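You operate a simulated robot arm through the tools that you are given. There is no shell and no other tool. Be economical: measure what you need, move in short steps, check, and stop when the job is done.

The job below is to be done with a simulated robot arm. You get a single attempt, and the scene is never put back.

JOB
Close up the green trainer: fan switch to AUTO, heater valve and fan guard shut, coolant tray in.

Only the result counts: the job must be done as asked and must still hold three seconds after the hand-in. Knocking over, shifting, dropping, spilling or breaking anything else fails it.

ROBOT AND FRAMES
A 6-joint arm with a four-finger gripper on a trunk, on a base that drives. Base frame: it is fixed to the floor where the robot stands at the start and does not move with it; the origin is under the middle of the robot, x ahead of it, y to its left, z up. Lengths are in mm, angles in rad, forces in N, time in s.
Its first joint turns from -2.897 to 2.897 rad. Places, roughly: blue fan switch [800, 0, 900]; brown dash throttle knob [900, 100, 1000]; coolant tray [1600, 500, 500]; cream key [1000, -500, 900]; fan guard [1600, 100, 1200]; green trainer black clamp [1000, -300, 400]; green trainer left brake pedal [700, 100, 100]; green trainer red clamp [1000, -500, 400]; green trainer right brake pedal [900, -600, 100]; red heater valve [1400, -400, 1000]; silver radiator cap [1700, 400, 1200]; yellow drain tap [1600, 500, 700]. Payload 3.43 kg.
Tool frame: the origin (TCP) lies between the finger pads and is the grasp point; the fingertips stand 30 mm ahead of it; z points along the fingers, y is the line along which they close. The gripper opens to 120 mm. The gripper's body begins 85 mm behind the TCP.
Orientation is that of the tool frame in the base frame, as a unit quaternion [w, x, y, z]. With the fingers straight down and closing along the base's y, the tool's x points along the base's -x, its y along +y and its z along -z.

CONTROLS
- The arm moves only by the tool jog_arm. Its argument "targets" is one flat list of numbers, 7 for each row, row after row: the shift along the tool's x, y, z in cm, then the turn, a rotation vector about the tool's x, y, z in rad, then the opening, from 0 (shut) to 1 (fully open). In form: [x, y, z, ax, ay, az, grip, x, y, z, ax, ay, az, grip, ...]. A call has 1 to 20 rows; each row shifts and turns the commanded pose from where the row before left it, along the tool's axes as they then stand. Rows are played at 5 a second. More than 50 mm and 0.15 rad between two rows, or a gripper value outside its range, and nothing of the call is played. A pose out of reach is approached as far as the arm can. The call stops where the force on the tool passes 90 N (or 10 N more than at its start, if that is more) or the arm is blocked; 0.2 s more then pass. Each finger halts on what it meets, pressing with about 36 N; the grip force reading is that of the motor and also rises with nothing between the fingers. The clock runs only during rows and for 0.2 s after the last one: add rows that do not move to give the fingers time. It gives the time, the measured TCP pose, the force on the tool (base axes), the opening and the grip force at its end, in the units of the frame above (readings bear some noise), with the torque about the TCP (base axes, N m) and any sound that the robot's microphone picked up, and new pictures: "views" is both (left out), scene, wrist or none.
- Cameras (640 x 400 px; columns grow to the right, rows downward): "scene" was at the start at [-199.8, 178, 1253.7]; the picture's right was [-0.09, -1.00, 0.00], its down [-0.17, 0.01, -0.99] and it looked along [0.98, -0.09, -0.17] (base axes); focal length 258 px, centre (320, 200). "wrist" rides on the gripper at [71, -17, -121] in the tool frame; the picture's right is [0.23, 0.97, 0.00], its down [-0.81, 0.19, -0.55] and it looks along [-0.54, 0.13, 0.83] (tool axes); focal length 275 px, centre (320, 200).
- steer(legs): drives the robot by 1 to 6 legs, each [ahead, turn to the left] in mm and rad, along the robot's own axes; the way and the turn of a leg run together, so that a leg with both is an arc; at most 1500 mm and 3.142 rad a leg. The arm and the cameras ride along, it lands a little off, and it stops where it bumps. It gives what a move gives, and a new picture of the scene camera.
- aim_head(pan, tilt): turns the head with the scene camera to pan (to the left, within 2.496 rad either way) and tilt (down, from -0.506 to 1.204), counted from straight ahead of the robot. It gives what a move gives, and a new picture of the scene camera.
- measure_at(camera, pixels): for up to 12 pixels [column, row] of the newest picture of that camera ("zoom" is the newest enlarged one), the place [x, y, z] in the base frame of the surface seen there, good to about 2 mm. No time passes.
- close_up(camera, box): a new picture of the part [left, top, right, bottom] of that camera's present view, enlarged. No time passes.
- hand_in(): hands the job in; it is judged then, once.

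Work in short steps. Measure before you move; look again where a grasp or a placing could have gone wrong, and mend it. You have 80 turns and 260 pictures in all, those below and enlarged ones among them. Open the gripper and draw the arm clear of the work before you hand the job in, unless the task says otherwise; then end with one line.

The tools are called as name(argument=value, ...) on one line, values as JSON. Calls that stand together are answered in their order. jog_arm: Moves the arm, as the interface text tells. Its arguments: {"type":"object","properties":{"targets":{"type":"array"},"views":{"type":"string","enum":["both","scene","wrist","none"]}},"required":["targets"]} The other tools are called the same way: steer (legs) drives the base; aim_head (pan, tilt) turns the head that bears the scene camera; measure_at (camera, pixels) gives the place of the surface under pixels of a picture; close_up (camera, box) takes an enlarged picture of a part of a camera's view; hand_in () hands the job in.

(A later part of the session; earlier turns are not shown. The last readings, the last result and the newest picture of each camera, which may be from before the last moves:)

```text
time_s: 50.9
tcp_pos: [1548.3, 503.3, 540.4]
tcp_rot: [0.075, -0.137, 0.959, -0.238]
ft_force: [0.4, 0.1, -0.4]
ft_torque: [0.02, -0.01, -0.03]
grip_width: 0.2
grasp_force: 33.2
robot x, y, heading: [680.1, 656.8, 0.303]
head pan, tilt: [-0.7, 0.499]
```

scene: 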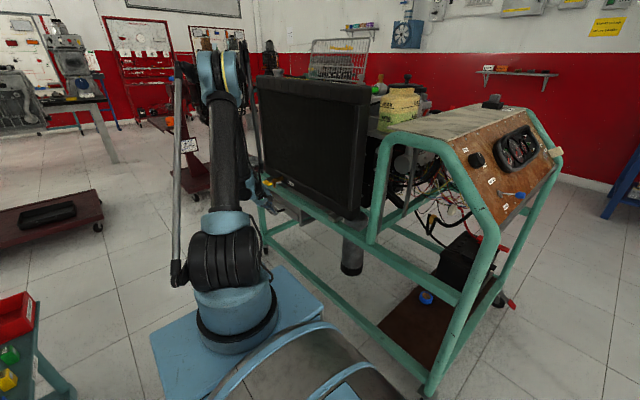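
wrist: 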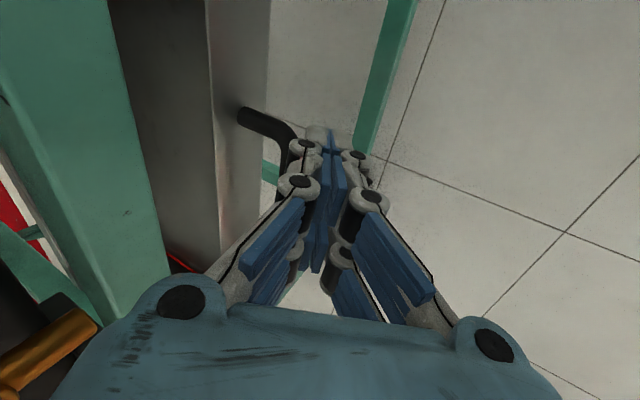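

Measuring clearance between the gripper and the tap.

measure_at(camera="wrist", pixels=[[60, 350], [95, 322], [10, 395], [150, 320], [165, 180], [212, 180], [240, 110], [100, 150]])

close_up(camera="scene", box=[200, 150, 320, 250])

```text
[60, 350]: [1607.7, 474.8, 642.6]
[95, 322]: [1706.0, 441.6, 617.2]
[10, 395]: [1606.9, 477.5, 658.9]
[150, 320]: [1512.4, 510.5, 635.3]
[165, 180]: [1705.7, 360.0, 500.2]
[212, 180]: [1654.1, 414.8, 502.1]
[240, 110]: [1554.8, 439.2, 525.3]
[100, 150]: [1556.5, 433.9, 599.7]
```

```text
4.00 times, centred on (260, 200) of scene
```

zoom: 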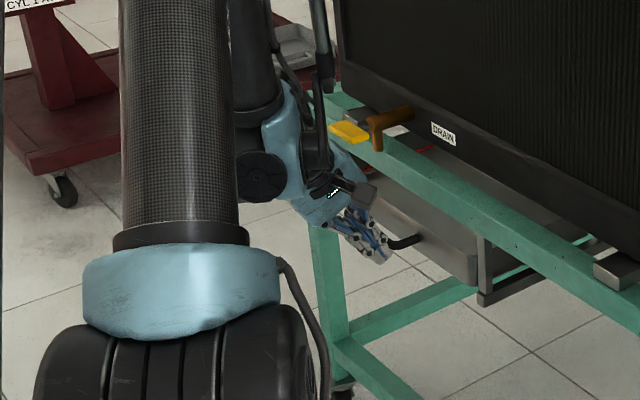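

The tray face is about flush with the rail (n≈-105 both). To keep the hull off the tap I'll back off, add 0.3 rad tilt, then push again gently until it stops.

jog_arm(targets=[0.4, 1.75, -0.97, 0, 0, 0, 0, 0, 0, 0, 0.15, 0, 0, 0, 0, 0, 0, 0.15, 0, 0, 0, -0.03, -1.1, 1.9, 0, 0, 0, 0, -0.03, -0.56, 0.58, 0, 0, 0, 0, -0.03, -0.56, 0.58, 0, 0, 0, 0, 0, 0, 0, 0, 0, 0, 0])

close_up(camera="scene", box=[200, 150, 320, 250])

```text
time_s: 52.3
tcp_pos: [1554.0, 493.5, 556.4]
tcp_rot: [0.1, -0.124, 0.913, -0.375]
ft_force: [1.5, 0.6, -0.5]
ft_torque: [-0.07, 0.04, -0.08]
grip_width: 0.0
grasp_force: 33.3
out of reach, approached as far as the arm can: row 3
robot x, y, heading: [681.9, 655.1, 0.307]
head pan, tilt: [-0.7, 0.499]
stopped in row 6: the force on the tool passed its limit at 102 N (the readings are from after the stop); the commanded pose is now the measured one
```

scene: 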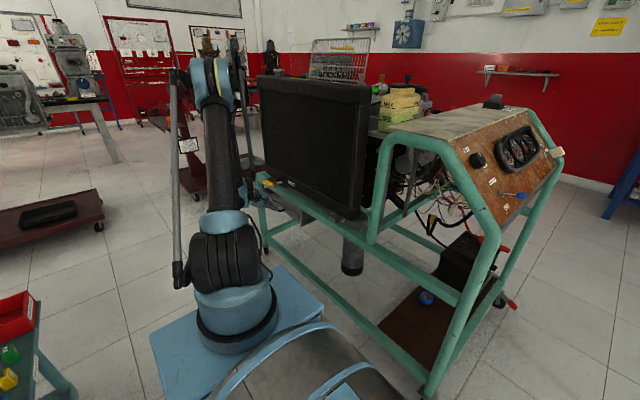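
wrist: 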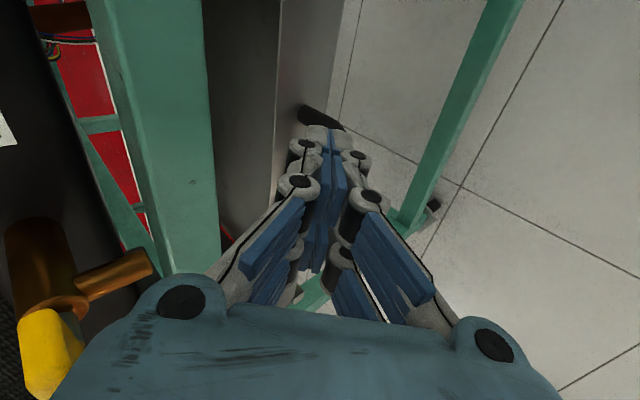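

```text
4.00 times, centred on (260, 200) of scene
```

zoom: 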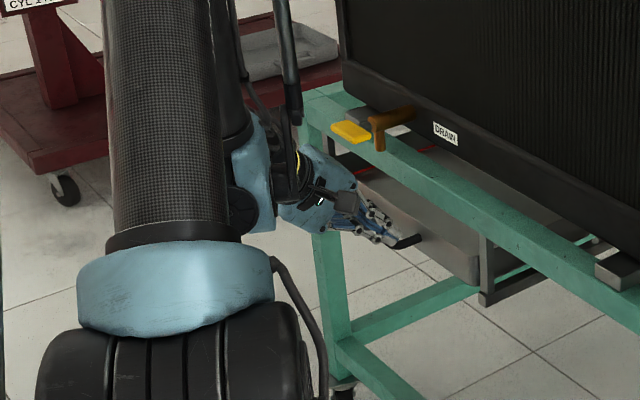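

Stopped at 102 N. I'll measure whether the tray moved and whether its end stop or something else was touched.

measure_at(camera="wrist", pixels=[[303, 108], [295, 60], [275, 120], [330, 120], [265, 180], [215, 120], [40, 350], [120, 270], [230, 100]])

measure_at(camera="zoom", pixels=[[475, 275], [475, 245], [400, 242], [440, 240], [360, 205], [490, 295], [420, 225]])

```text
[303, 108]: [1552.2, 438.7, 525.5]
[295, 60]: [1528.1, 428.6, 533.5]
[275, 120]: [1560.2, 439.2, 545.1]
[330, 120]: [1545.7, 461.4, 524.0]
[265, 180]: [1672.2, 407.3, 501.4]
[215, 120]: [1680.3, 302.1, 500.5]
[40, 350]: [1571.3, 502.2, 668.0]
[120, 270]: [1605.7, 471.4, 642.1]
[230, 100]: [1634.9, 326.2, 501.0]
```

```text
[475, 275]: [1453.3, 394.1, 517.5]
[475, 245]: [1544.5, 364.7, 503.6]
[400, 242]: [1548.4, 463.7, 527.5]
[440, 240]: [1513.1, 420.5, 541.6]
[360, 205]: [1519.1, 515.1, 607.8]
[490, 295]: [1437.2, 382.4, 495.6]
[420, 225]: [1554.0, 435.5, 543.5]
```

Face is at n≈-107, flush with the rail (-109), so this is likely the end stop. I'll confirm by pressing once more a few mm.

jog_arm(targets=[-0.02, -0.35, 0.36, 0, 0, 0, 0, -0.02, -0.35, 0.36, 0, 0, 0, 0, -0.02, -0.35, 0.36, 0, 0, 0, 0, -0.02, -0.35, 0.36, 0, 0, 0, 0], views="wrist")

measure_at(camera="wrist", pixels=[[303, 108], [295, 60], [330, 120]])

```text
time_s: 53.3
tcp_pos: [1561.3, 474.8, 555.6]
tcp_rot: [0.102, -0.124, 0.913, -0.375]
ft_force: [-0.5, 0.6, 0.1]
ft_torque: [0.02, 0.0, 0.02]
grip_width: 0.0
grasp_force: 33.7
robot x, y, heading: [683.1, 657.2, 0.304]
head pan, tilt: [-0.7, 0.499]
```

wrist: 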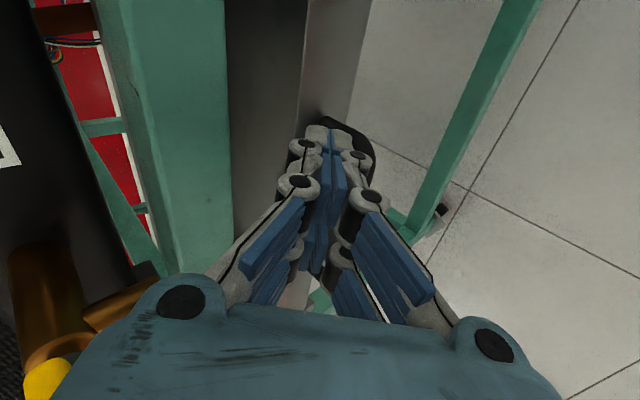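

```text
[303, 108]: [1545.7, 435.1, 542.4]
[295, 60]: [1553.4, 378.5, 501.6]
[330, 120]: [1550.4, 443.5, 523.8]
```

The fingertip slid over the bar and now is right at the tray face. Pushing on the face directly tests the stop.

jog_arm(targets=[-0.02, -0.35, 0.36, 0, 0, 0, 0, -0.02, -0.35, 0.36, 0, 0, 0, 0, -0.02, -0.35, 0.36, 0, 0, 0, 0, -0.02, -0.35, 0.36, 0, 0, 0, 0], views="wrist")

measure_at(camera="wrist", pixels=[[303, 108], [305, 60], [290, 130], [330, 60]])

```text
time_s: 54.2
tcp_pos: [1558.9, 461.9, 564.2]
tcp_rot: [0.106, -0.123, 0.914, -0.371]
ft_force: [2.3, 1.0, -1.8]
ft_torque: [-0.08, 0.04, -0.11]
grip_width: 0.1
grasp_force: 33.4
robot x, y, heading: [680.0, 658.7, 0.305]
head pan, tilt: [-0.7, 0.499]
stopped in row 4: the force on the tool passed its limit at 103 N (the readings are from after the stop); the commanded pose is now the measured one
```

wrist: 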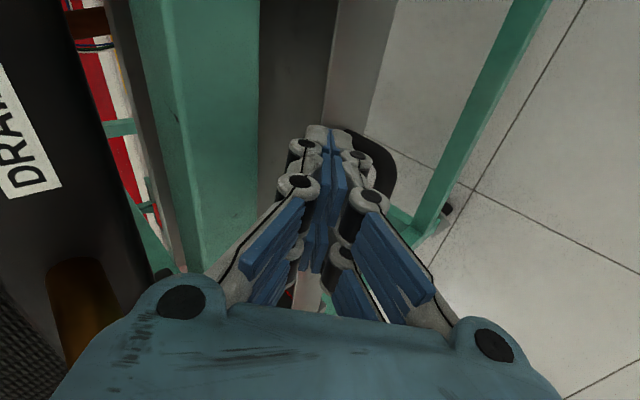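

```text
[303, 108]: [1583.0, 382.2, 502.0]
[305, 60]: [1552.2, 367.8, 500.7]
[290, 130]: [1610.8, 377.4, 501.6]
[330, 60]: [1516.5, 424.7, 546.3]
```

Face holds at 103 N with no movement (n≈-104.5): the tray is fully in. I'll withdraw along the tool axis, up and outward.

jog_arm(targets=[0, 0, -3, 0, 0, 0, 0, 0, 0, -4, 0, 0, 0, 0, 0, 0, -4, 0, 0, 0, 0, 0, 0, -4, 0, 0, 0, 0, 0, 0, 0, 0, 0, 0, 0])

close_up(camera="scene", box=[200, 150, 320, 250])

```text
time_s: 55.4
tcp_pos: [1514.6, 563.4, 671.0]
tcp_rot: [0.105, -0.122, 0.914, -0.372]
ft_force: [0.1, 0.2, -0.7]
ft_torque: [0.0, 0.0, -0.02]
grip_width: 0.3
grasp_force: 33.4
robot x, y, heading: [681.7, 661.0, 0.305]
head pan, tilt: [-0.7, 0.499]
```

scene: 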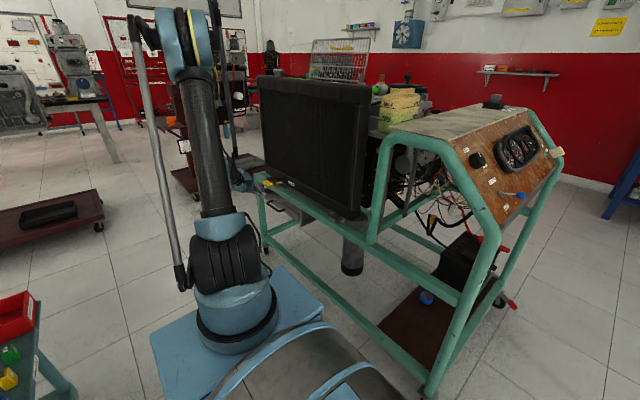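
wrist: 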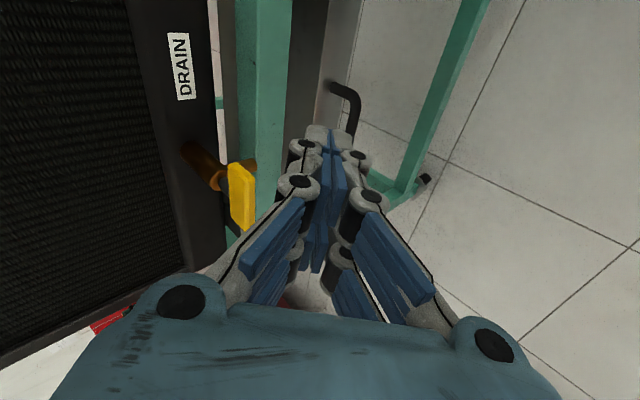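

```text
4.00 times, centred on (260, 200) of scene
```

zoom: 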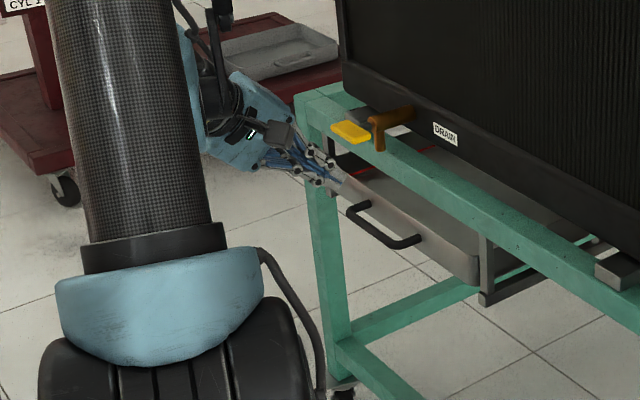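

The tray is in and the tap unchanged. I'll rise and untilt, then look at the guard.

jog_arm(targets=[0, -2.5, -4, 0, 0, 0, 0, 0, -2.5, -4, 0, 0, 0, 0, 0, -2.5, -4, -0.14, 0, 0, 0, 0, -2.0, -4, -0.14, 0, 0, 0, 0, -2, -4, -0.14, 0, 0, 0, 0, -1, -4.5, -0.14, 0, 0, 0, 0, -0.5, -4.5, -0.14, 0, 0, 0, 0, 0, -4.5, -0.1, 0, 0, 0, 0, 0, -4.5, 0, 0, 0, 0, 0, 0, -4.5, 0, 0, 0, 0, 0, 0, -4.5, 0, 0, 0, 0, 0, 0, -4.5, 0, 0, 0, 0, 0, 0, -4.5, 0, 0, 0, 0, 0, 0, 0, 0, 0, 0, 0])

close_up(camera="scene", box=[290, 20, 450, 120])

```text
time_s: 58.4
tcp_pos: [1440.8, 594.0, 1253.9]
tcp_rot: [0.05, -0.155, 0.986, 0.014]
ft_force: [0.7, -0.3, 0.9]
ft_torque: [0.01, -0.01, -0.04]
grip_width: 0.0
grasp_force: 33.5
robot x, y, heading: [681.0, 659.3, 0.301]
head pan, tilt: [-0.7, 0.499]
```

scene: 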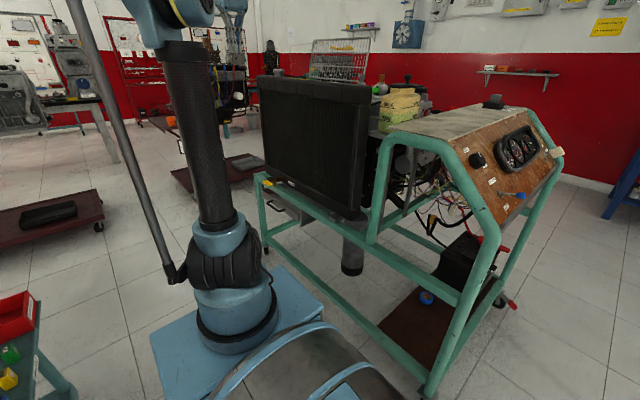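
wrist: 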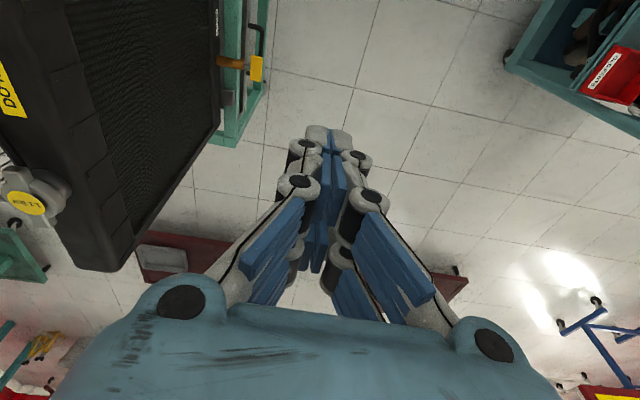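

```text
4.00 times, centred on (370, 70) of scene
```

zoom: 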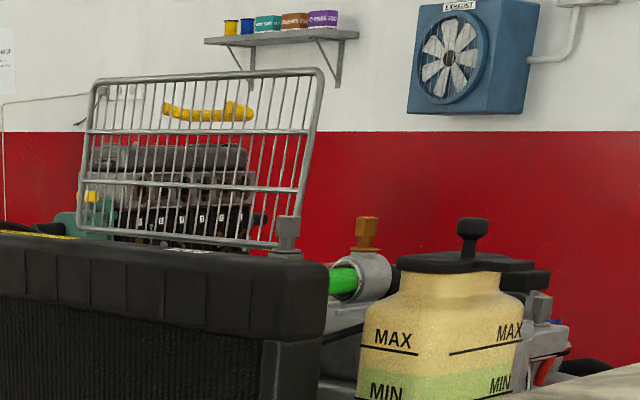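

The guard stands upright behind the radiator with a hinge post near zoom (285,235). Measuring its corners.

measure_at(camera="zoom", pixels=[[93, 85], [318, 72], [310, 130], [298, 190], [278, 244], [100, 232], [288, 230], [82, 180], [200, 75], [285, 252], [200, 187], [230, 130]])

close_up(camera="scene", box=[300, 30, 390, 100])

```text
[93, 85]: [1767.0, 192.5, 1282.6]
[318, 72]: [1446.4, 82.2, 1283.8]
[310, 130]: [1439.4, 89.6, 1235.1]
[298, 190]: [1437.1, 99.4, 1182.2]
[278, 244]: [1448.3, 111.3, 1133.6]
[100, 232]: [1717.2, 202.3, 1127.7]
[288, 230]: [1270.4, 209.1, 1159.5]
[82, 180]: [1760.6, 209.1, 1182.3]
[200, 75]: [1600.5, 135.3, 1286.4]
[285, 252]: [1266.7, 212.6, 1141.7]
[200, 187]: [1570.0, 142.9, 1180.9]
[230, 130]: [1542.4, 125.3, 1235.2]
```

```text
5.71 times, centred on (345, 65) of scene
```

zoom: 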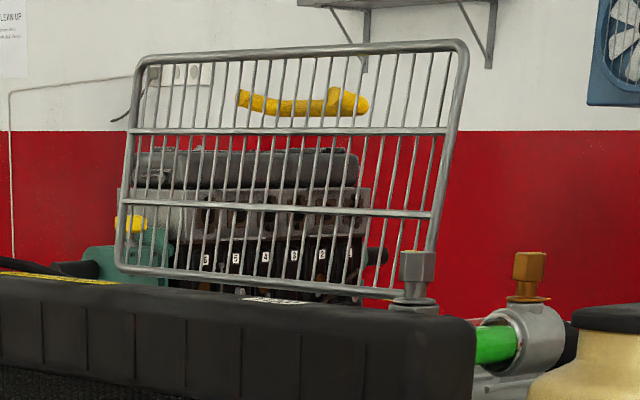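

Guard: top edge (1446,82)-(1767,192) at z 1284, bottom (hinge) edge at z≈1130, n≈-377; it leans slightly to the engine side, so it closes towards the radiator. I'll raise/retract the arm and check floor obstacles before driving closer.

jog_arm(targets=[4, 1, -2.4, 0, 0, 0, 0, 4, 1, -2.4, 0, 0, 0, 0, 4, 1, -2.4, 0, 0, 0, 0, 4, 1, -2.4, 0, 0, 0, 0, 4, 1, -2.4, 0, 0, 0, 0, 0, 0, 0, 0, 0, 0, 0], views="none")

aim_head(pan=0.0, tilt=0.45)

measure_at(camera="scene", pixels=[[210, 240], [380, 200], [420, 250], [300, 220], [150, 230]])

```text
time_s: 59.8
tcp_pos: [1225.7, 576.0, 1354.0]
tcp_rot: [0.05, -0.154, 0.987, 0.014]
ft_force: [-1.5, 0.1, -0.5]
ft_torque: [-0.01, 0.0, 0.01]
grip_width: 0.0
grasp_force: 33.1
robot x, y, heading: [682.3, 657.2, 0.304]
head pan, tilt: [-0.7, 0.499]
```

```text
time_s: 60.9
tcp_pos: [1227.2, 575.8, 1354.0]
tcp_rot: [0.049, -0.156, 0.986, 0.014]
ft_force: [-0.6, 0.6, 0.7]
ft_torque: [-0.04, -0.01, -0.01]
grip_width: 0.0
grasp_force: 33.2
robot x, y, heading: [680.6, 658.9, 0.308]
head pan, tilt: [0.0, 0.45]
```

scene: 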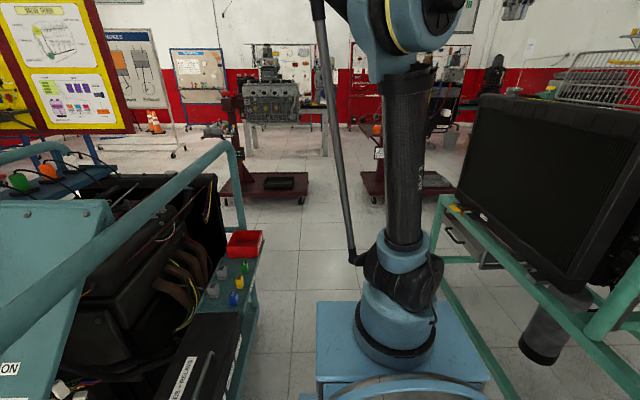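

```text
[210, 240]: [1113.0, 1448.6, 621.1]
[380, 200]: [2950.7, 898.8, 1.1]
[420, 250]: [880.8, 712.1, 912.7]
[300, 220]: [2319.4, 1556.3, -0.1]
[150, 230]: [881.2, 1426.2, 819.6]
```

The way ahead is free (stands beyond x≈2600). I'll turn slightly right, go 400, and straighten along the trainer.

steer(legs=[[0, -0.2], [400, 0], [0, 0.23]])

aim_head(pan=-0.9, tilt=0.3)

```text
time_s: 65.1
tcp_pos: [1631.3, 631.1, 1353.6]
tcp_rot: [0.051, -0.169, 0.984, 0.014]
ft_force: [0.9, -0.5, 1.1]
ft_torque: [0.04, 0.01, -0.04]
grip_width: 0.2
grasp_force: 34.1
robot x, y, heading: [1087.6, 694.2, 0.33]
head pan, tilt: [0.0, 0.45]
```

scene: 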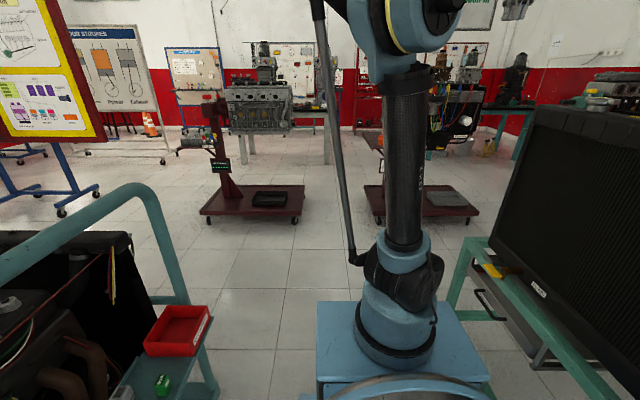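

```text
time_s: 66.3
tcp_pos: [1616.1, 625.5, 1359.5]
tcp_rot: [0.056, -0.169, 0.984, 0.016]
ft_force: [0.0, 0.0, -0.2]
ft_torque: [0.01, -0.03, 0.01]
grip_width: 0.0
grasp_force: 33.8
robot x, y, heading: [1086.7, 698.5, 0.335]
head pan, tilt: [-0.901, 0.3]
```

scene: 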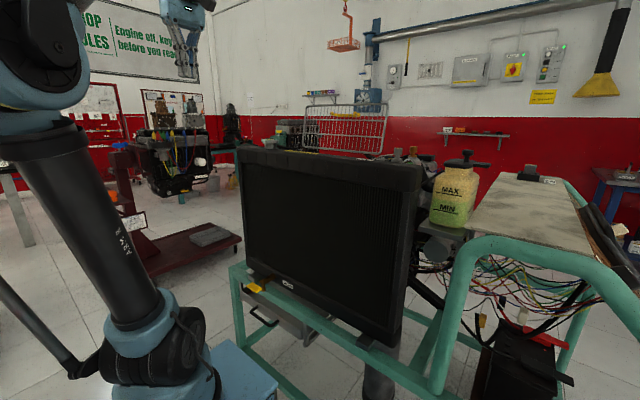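

Positioned: axis beside the guard. I'll move the tool over the radiator at height, straightening its lean, and look down at the guard and fan.

jog_arm(targets=[1.55, -4.5, -0.4, 0, 0.02, 0, 0, 1.55, -4.5, -0.4, 0, 0.02, 0, 0, 1.55, -4.5, -0.4, 0, 0.02, 0, 0, 1.55, -4.5, -0.4, 0, 0.02, 0, 0, 1.55, -4.5, -0.4, 0, 0.02, 0, 0, 1.55, -4.5, -0.4, 0, 0.015, 0, 0, 0, 0, 0, 0, 0, 0, 0])

```text
time_s: 67.9
tcp_pos: [1615.6, 339.9, 1373.6]
tcp_rot: [-0.001, -0.169, 0.986, 0.006]
ft_force: [-0.1, 0.8, 0.0]
ft_torque: [0.01, -0.03, -0.02]
grip_width: 0.0
grasp_force: 33.3
robot x, y, heading: [1087.1, 698.3, 0.331]
head pan, tilt: [-0.901, 0.3]
```

scene: 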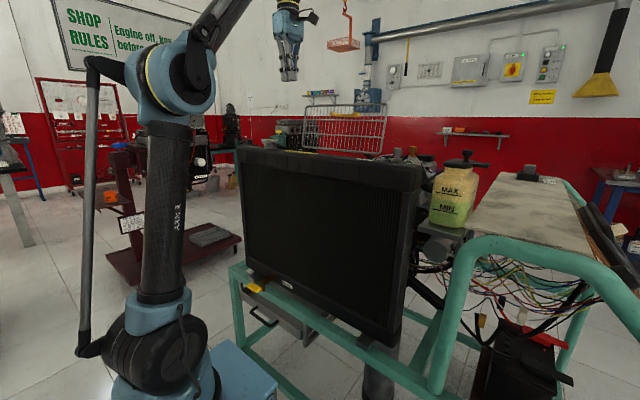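
wrist: 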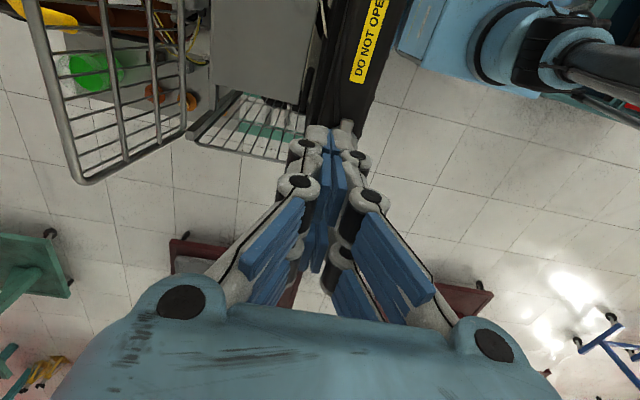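

There's a fan shroud at (260,50) and the upright guard at left. I'll move 180 mm toward -s to see the guard and fan area better.

jog_arm(targets=[4.5, 0, 0, 0, 0, 0, 0, 4.5, 0, 0, 0, 0, 0, 0, 4.5, 0, -0.5, 0, 0, 0, 0, 4.5, 0, -0.5, 0, 0, 0, 0, 0, 0, 0, 0, 0, 0, 0], views="wrist")

close_up(camera="wrist", box=[0, 0, 360, 225])

```text
time_s: 69.1
tcp_pos: [1444.7, 277.6, 1386.4]
tcp_rot: [-0.001, -0.169, 0.986, 0.005]
ft_force: [0.3, -0.2, -0.3]
ft_torque: [-0.01, 0.0, 0.0]
grip_width: 0.1
grasp_force: 33.2
robot x, y, heading: [1087.8, 697.3, 0.337]
head pan, tilt: [-0.901, 0.3]
```

wrist: 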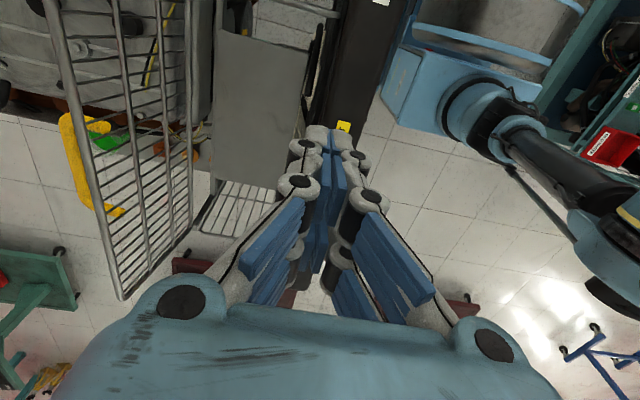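

```text
1.78 times, centred on (180, 112) of wrist
```

zoom: 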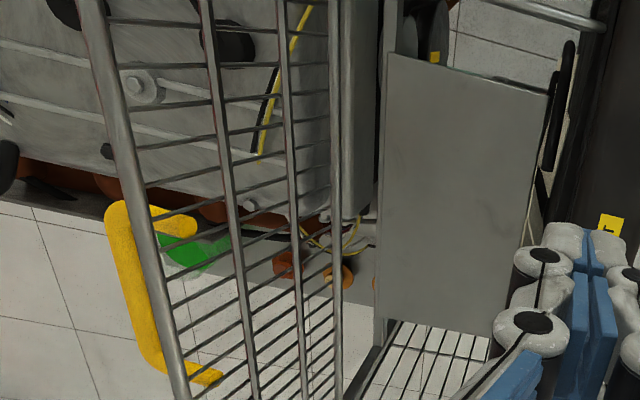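

measure_at(camera="wrist", pixels=[[70, 150], [85, 205], [118, 212], [100, 118], [225, 40], [260, 110], [300, 50], [245, 210], [185, 120], [60, 60], [330, 60], [190, 30]])

measure_at(camera="zoom", pixels=[[390, 60], [520, 90], [385, 300], [490, 320], [555, 100], [435, 50], [340, 100], [340, 350], [180, 215], [130, 290], [200, 375], [540, 15]])

```text
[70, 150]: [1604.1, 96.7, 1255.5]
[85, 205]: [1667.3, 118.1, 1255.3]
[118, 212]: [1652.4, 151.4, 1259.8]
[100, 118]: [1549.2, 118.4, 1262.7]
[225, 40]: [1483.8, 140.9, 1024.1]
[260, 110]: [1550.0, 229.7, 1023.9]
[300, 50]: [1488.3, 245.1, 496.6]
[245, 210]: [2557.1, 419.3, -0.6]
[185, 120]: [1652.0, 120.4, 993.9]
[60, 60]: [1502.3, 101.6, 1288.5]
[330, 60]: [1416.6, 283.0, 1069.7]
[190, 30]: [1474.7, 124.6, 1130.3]
```

```text
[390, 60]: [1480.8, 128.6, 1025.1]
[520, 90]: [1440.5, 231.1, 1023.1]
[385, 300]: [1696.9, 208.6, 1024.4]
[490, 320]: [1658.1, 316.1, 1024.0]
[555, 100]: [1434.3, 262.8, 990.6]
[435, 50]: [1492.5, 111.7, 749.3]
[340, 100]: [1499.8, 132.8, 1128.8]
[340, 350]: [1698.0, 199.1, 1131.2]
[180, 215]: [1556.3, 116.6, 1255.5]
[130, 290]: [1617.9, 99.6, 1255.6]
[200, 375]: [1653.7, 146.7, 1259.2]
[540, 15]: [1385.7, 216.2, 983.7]
```

The yellow U-handle on the guard sits at z 1255, n≈-443, s≈1510–1610. I'll pass over the guard (tip 1356 vs 1288) to behind the handle.

jog_arm(targets=[-1.5, -4.5, 0, 0, 0, 0, 0, -1.5, -4.5, 0, 0, 0, 0, 0, -1.5, -4.5, 0, 0, 0, 0, 0, -1.5, -4.5, 0, 0, 0, 0, 0, -1.5, -4.5, 0, 0, 0, 0, 0, -1.5, -4.5, 0, 0, 0, 0, 0, 0, 0, 0, 0, 0, 0, 0])

```text
time_s: 70.7
tcp_pos: [1579.6, 146.9, 1290.4]
tcp_rot: [-0.001, -0.169, 0.986, 0.006]
ft_force: [-18.0, 60.7, 44.8]
ft_torque: [-0.49, 0.03, -0.3]
grip_width: 0.1
grasp_force: 33.3
out of reach, approached as far as the arm can: row 2, 3, 4, 5, 6
robot x, y, heading: [1081.8, 697.8, 0.336]
head pan, tilt: [-0.901, 0.3]
```

scene: 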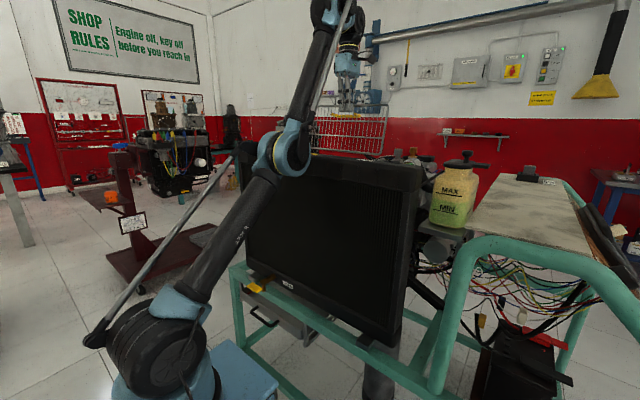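
wrist: 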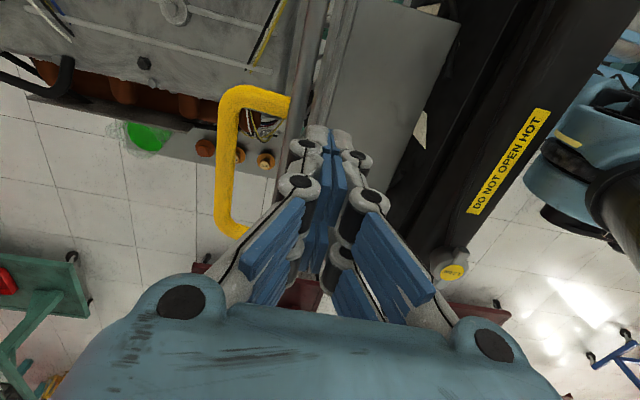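

The arm hit its reach limit and dipped onto the guard (60 N). I'll back off at once up and towards the radiator, then tilt the tool so the wrist stays nearer.

jog_arm(targets=[0, 3, -1, 0, 0, 0, 0, 0, 4, -2, 0, 0, 0, 0, 1, 4, -2, 0, 0, 0, 0, 1, 4, -2, 0, 0, 0, 0, 1, 3, -2, 0, 0, 0, 0, 0, 0, 0, 0, 0, 0, 0])

```text
time_s: 72.1
tcp_pos: [1505.9, 275.2, 1404.5]
tcp_rot: [-0.001, -0.168, 0.986, 0.006]
ft_force: [-1.0, 0.4, -0.3]
ft_torque: [0.03, -0.02, 0.02]
grip_width: 0.2
grasp_force: 33.1
out of reach, approached as far as the arm can: row 1, 2, 3, 4
robot x, y, heading: [1090.4, 694.8, 0.34]
head pan, tilt: [-0.901, 0.3]
```

scene: 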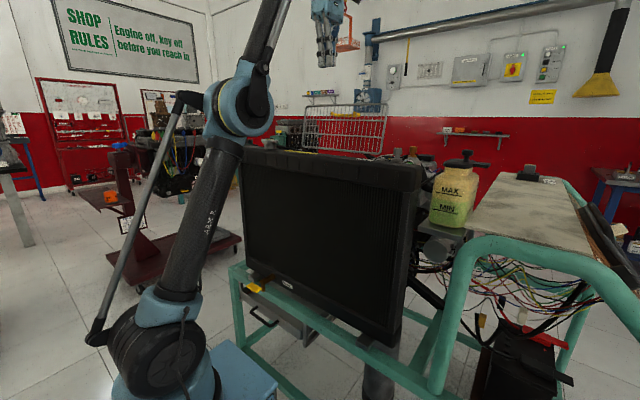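
wrist: 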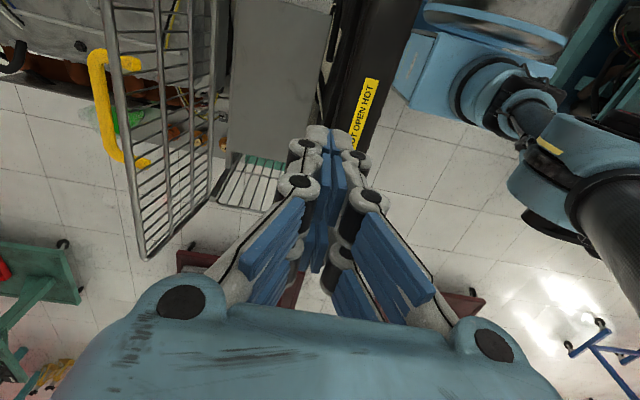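

The guard is unchanged. I'll tilt 0.75 rad here and shift to s≈1455 (clear of the yellow handle).

jog_arm(targets=[1.1, 0, 0, 0.15, 0, 0, 0, 1.1, 0, 0, 0.15, 0, 0, 0, 1.1, 0, 0, 0.15, 0, 0, 0, 1.1, 0, 0, 0.15, 0, 0, 0, 1.1, 0, 0, 0.15, 0, 0, 0, 0, 0, 0, 0, 0, 0, 0], views="wrist")

```text
time_s: 73.5
tcp_pos: [1455.3, 253.9, 1409.8]
tcp_rot: [0.061, -0.158, 0.919, -0.357]
ft_force: [0.6, 1.0, 1.2]
ft_torque: [0.02, 0.02, -0.02]
grip_width: 0.0
grasp_force: 33.4
robot x, y, heading: [1088.2, 694.8, 0.336]
head pan, tilt: [-0.901, 0.3]
```

wrist: 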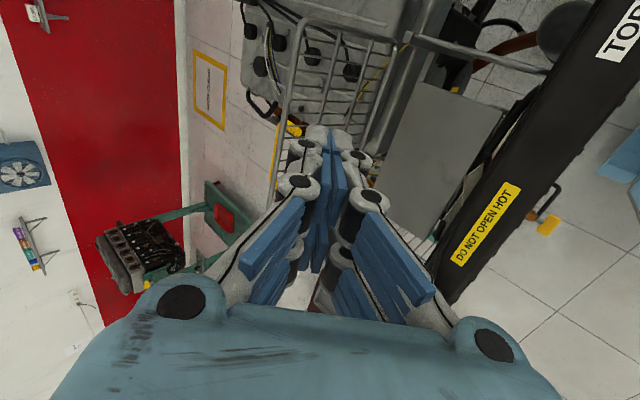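

Tilt good. Move toward a point behind and above the top bar, three steps first watching reach.

jog_arm(targets=[0, -1.95, 3.84, 0, 0, 0, 0, 0, -1.95, 3.84, 0, 0, 0, 0, 0, -1.95, 3.84, 0, 0, 0, 0, 0, 0, 0, 0, 0, 0, 0], views="wrist")

```text
time_s: 74.5
tcp_pos: [1493.8, 141.7, 1359.9]
tcp_rot: [0.06, -0.157, 0.919, -0.356]
ft_force: [0.5, -0.2, 0.5]
ft_torque: [0.0, 0.02, -0.03]
grip_width: 0.0
grasp_force: 34.0
robot x, y, heading: [1085.8, 697.6, 0.333]
head pan, tilt: [-0.901, 0.3]
```

wrist: 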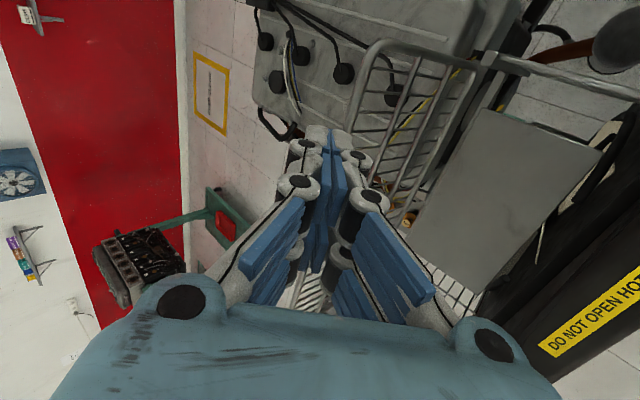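

jog_arm(targets=[0, -2.15, 3.73, 0, 0, 0, 0, 0, -2.15, 3.73, 0, 0, 0, 0, 0, 0, 0, 0, 0, 0, 0], views="wrist")

measure_at(camera="wrist", pixels=[[383, 45], [345, 125], [370, 70], [360, 90], [430, 60]])

```text
time_s: 75.3
tcp_pos: [1519.3, 65.8, 1335.9]
tcp_rot: [0.061, -0.157, 0.919, -0.355]
ft_force: [-0.6, 0.6, 0.9]
ft_torque: [-0.02, -0.01, 0.01]
grip_width: 0.1
grasp_force: 33.2
robot x, y, heading: [1086.8, 697.4, 0.331]
head pan, tilt: [-0.901, 0.3]
```

wrist: 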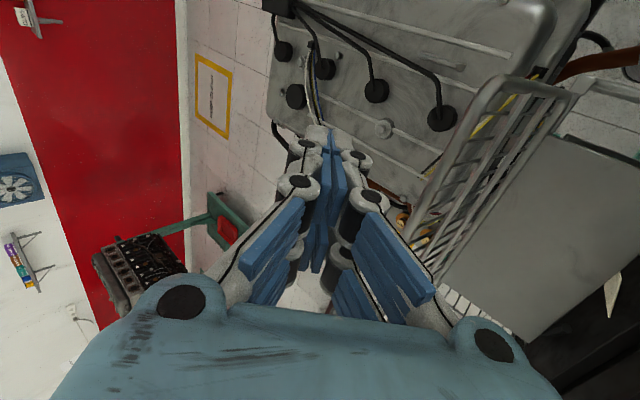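

```text
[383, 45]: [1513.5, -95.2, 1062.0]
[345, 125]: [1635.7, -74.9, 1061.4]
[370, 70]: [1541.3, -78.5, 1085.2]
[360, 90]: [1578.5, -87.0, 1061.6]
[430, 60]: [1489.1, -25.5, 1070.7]
```

The finger is behind the guard. I'll move onto the top bar and pull it towards the radiator ~60 mm.

jog_arm(targets=[0, 1.5, 0, 0, 0, 0, 0, 0, 1.5, 0, 0, 0, 0, 0, 0, 1.2, 0, 0, 0, 0, 0, 0, 1.48, -1.35, 0, 0, 0, 0, 0, 1.48, -1.35, 0, 0, 0, 0, 0, 1.48, -1.35, 0, 0, 0, 0, 0, 0, 0, 0, 0, 0, 0])

```text
time_s: 76.9
tcp_pos: [1491.1, 151.2, 1306.6]
tcp_rot: [0.061, -0.158, 0.919, -0.355]
ft_force: [0.5, 0.4, 0.1]
ft_torque: [-0.03, 0.01, 0.0]
grip_width: 0.0
grasp_force: 33.2
robot x, y, heading: [1086.8, 699.0, 0.333]
head pan, tilt: [-0.901, 0.3]
```

scene: 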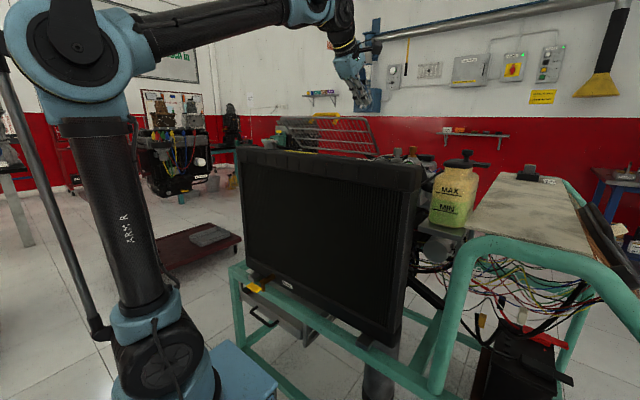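
wrist: 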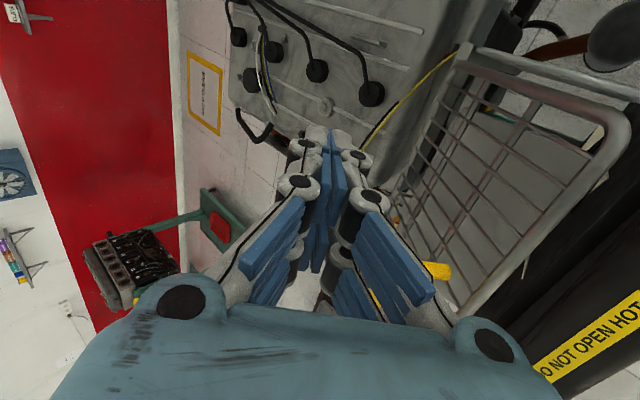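

The guard has swung over towards the radiator. Measuring where its edge is now.

measure_at(camera="wrist", pixels=[[600, 150], [560, 230], [490, 300], [465, 55], [610, 105], [400, 200], [440, 270]])

close_up(camera="scene", box=[240, 90, 420, 200])

```text
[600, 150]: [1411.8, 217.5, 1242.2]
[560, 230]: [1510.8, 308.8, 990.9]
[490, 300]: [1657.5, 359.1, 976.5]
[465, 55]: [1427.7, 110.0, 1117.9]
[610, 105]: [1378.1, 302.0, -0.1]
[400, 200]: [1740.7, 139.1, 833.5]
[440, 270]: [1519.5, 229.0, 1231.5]
```

```text
3.56 times, centred on (330, 145) of scene
```

zoom: 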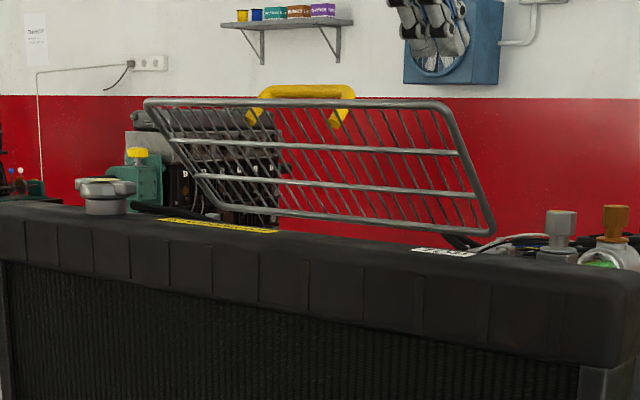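

Now about 45° open. I'll raise slightly and see if it falls by itself.

jog_arm(targets=[0, -1.35, -1.48, 0, 0, 0, 0, 0, 0, 0, 0, 0, 0, 0, 0, 0, 0, 0, 0, 0, 0], views="wrist")

close_up(camera="scene", box=[240, 90, 420, 200])

measure_at(camera="zoom", pixels=[[150, 104], [440, 104], [300, 102], [490, 230], [215, 205], [340, 215], [280, 93], [320, 90]])

```text
time_s: 77.7
tcp_pos: [1491.3, 150.7, 1328.2]
tcp_rot: [0.061, -0.156, 0.919, -0.356]
ft_force: [0.3, 0.3, -0.4]
ft_torque: [0.0, 0.04, 0.01]
grip_width: 0.0
grasp_force: 33.3
robot x, y, heading: [1087.0, 696.4, 0.333]
head pan, tilt: [-0.901, 0.3]
```

wrist: 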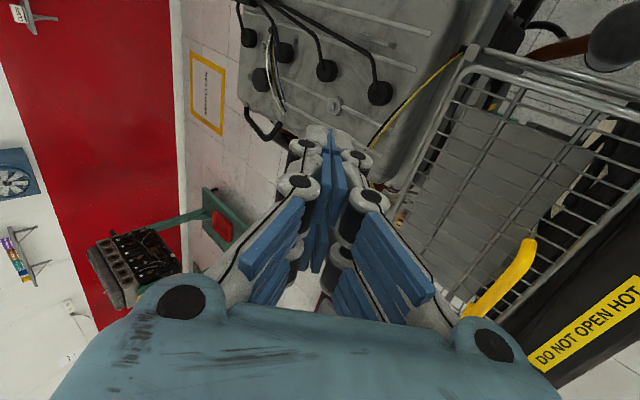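

```text
3.56 times, centred on (330, 145) of scene
```

zoom: 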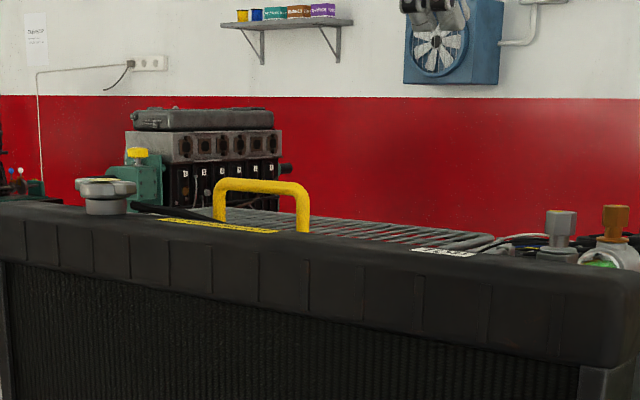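

```text
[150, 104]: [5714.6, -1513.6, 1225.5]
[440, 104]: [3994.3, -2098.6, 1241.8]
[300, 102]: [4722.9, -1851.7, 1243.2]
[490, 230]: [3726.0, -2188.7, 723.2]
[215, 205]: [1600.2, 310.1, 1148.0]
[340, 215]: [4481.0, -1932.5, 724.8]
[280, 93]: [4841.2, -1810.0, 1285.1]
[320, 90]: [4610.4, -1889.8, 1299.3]
```

It fell to nearly flat. I'll let it settle and measure its plane.

jog_arm(targets=[0, 0, 0, 0, 0, 0, 0, 0, 0, 0, 0, 0, 0, 0], views="wrist")

measure_at(camera="wrist", pixels=[[480, 52], [560, 75], [630, 95], [440, 120], [500, 270], [470, 310], [590, 175], [535, 240]])

close_up(camera="wrist", box=[360, 20, 640, 380])

```text
time_s: 78.3
tcp_pos: [1491.8, 149.9, 1328.0]
tcp_rot: [0.061, -0.158, 0.919, -0.355]
ft_force: [0.4, -0.8, -0.2]
ft_torque: [0.02, -0.02, 0.02]
grip_width: 0.1
grasp_force: 33.5
robot x, y, heading: [1085.9, 696.4, 0.334]
head pan, tilt: [-0.901, 0.3]
```

wrist: 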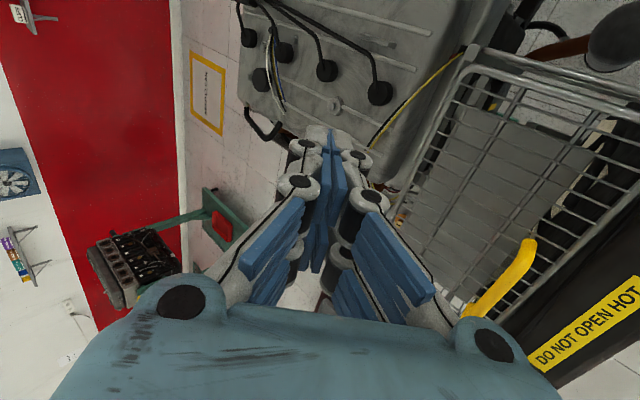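

```text
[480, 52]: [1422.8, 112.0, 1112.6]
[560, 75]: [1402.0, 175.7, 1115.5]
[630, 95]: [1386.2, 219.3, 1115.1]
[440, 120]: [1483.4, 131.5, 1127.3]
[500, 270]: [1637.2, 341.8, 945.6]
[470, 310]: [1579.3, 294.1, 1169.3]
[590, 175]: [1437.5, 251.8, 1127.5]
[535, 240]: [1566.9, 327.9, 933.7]
```

```text
1.11 times, centred on (500, 200) of wrist
```

zoom: 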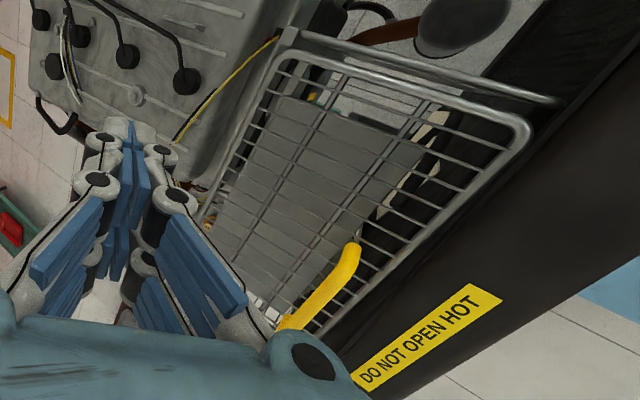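

The guard lies flat at z≈1127.5 across its whole width. I'll press gently on its handle (1579,294,1169) to be sure it's home: move above it first.

jog_arm(targets=[-3.28, 2.3, -2.11, 0, 0, 0, 0, -3.28, 2.3, -2.11, 0, 0, 0, 0, -3.28, 2.3, -2.11, 0, 0, 0, 0, -3.28, 2.3, -2.11, 0, 0, 0, 0, 0, 2.0, 2.2, 0, 0, 0, 0, 0, 2.0, 2.2, 0, 0, 0, 0, 0, 0, 0, 0, 0, 0, 0])

close_up(camera="scene", box=[240, 90, 420, 200])

```text
time_s: 79.9
tcp_pos: [1570.8, 310.5, 1269.4]
tcp_rot: [0.06, -0.157, 0.92, -0.355]
ft_force: [0.4, 0.1, -0.3]
ft_torque: [-0.02, 0.01, 0.01]
grip_width: 0.1
grasp_force: 33.3
robot x, y, heading: [1089.5, 699.5, 0.334]
head pan, tilt: [-0.901, 0.3]
```

scene: 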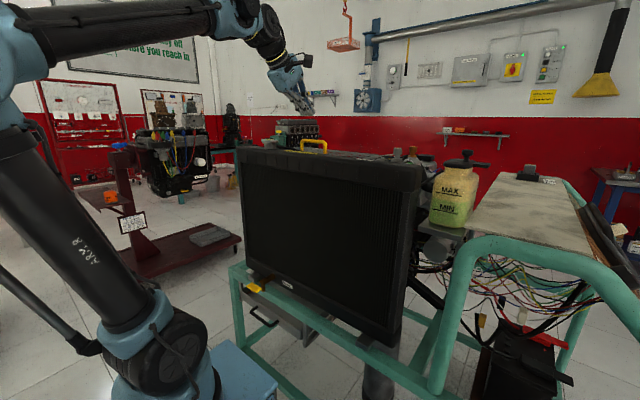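
wrist: 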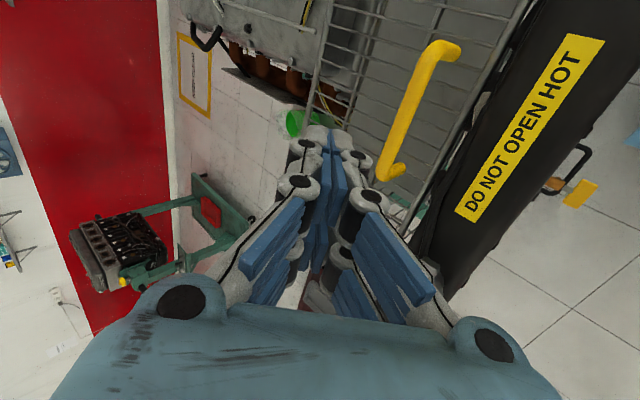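

```text
3.56 times, centred on (330, 145) of scene
```

zoom: 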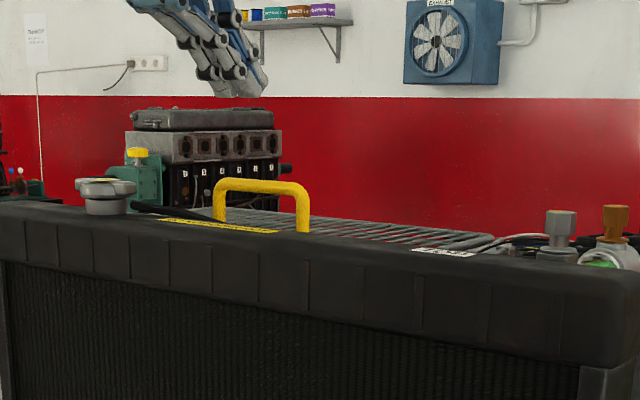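

measure_at(camera="wrist", pixels=[[425, 55], [410, 100], [390, 150], [450, 48], [395, 172]])

```text
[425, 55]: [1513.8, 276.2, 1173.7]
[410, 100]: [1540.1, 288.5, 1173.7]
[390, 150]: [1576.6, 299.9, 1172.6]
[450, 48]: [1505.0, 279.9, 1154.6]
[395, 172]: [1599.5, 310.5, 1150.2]
```

Tip is nearly above the handle at (1577,300,1173). Descend and press gently.

jog_arm(targets=[0, 2.5, 1.5, 0, 0, 0, 0, 0, 1.9, 2.05, 0, 0, 0, 0, 0, 0.34, 0.37, 0, 0, 0, 0, 0, 0.34, 0.37, 0, 0, 0, 0, 0, 0.34, 0.37, 0, 0, 0, 0, 0, 0.34, 0.37, 0, 0, 0, 0, 0, 0.34, 0.37, 0, 0, 0, 0])

```text
time_s: 81.5
tcp_pos: [1568.4, 320.6, 1190.3]
tcp_rot: [0.061, -0.157, 0.919, -0.356]
ft_force: [-0.2, 1.9, 5.0]
ft_torque: [-0.09, 0.08, -0.02]
grip_width: 0.0
grasp_force: 33.3
robot x, y, heading: [1086.8, 698.8, 0.332]
head pan, tilt: [-0.901, 0.3]
```

scene: 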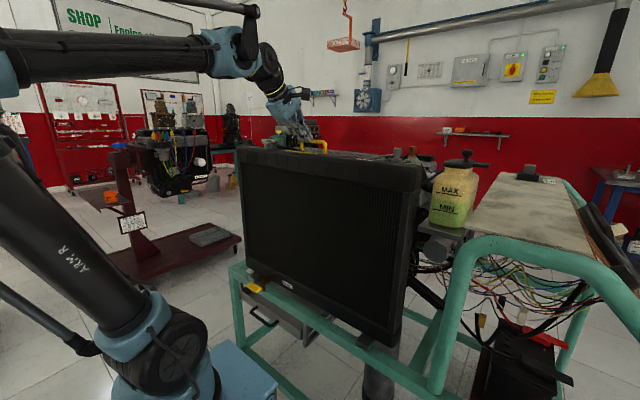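
wrist: 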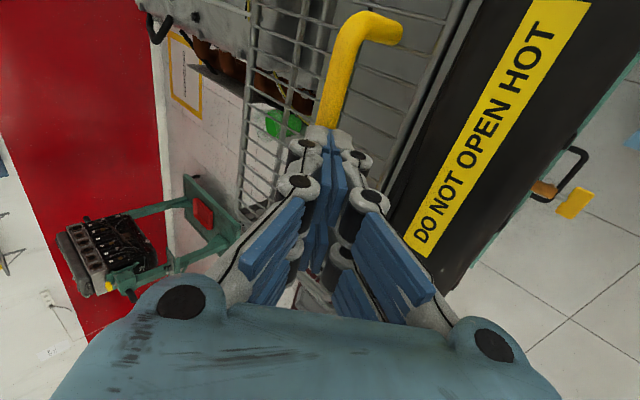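

Just touching (5 N). A bit more pressure.

jog_arm(targets=[0, 0.34, 0.37, 0, 0, 0, 0, 0, 0.34, 0.37, 0, 0, 0, 0, 0, 0.2, 0.2, 0, 0, 0, 0], views="none")

```text
time_s: 82.2
tcp_pos: [1555.9, 316.4, 1189.1]
tcp_rot: [0.067, -0.155, 0.918, -0.359]
ft_force: [2.3, 17.9, 13.4]
ft_torque: [0.0, 0.01, -0.34]
grip_width: 0.0
grasp_force: 33.4
robot x, y, heading: [1087.3, 699.6, 0.332]
head pan, tilt: [-0.901, 0.3]
stopped in row 3: the force on the tool passed its limit at 100 N (the readings are from after the stop); the commanded pose is now the measured one
```

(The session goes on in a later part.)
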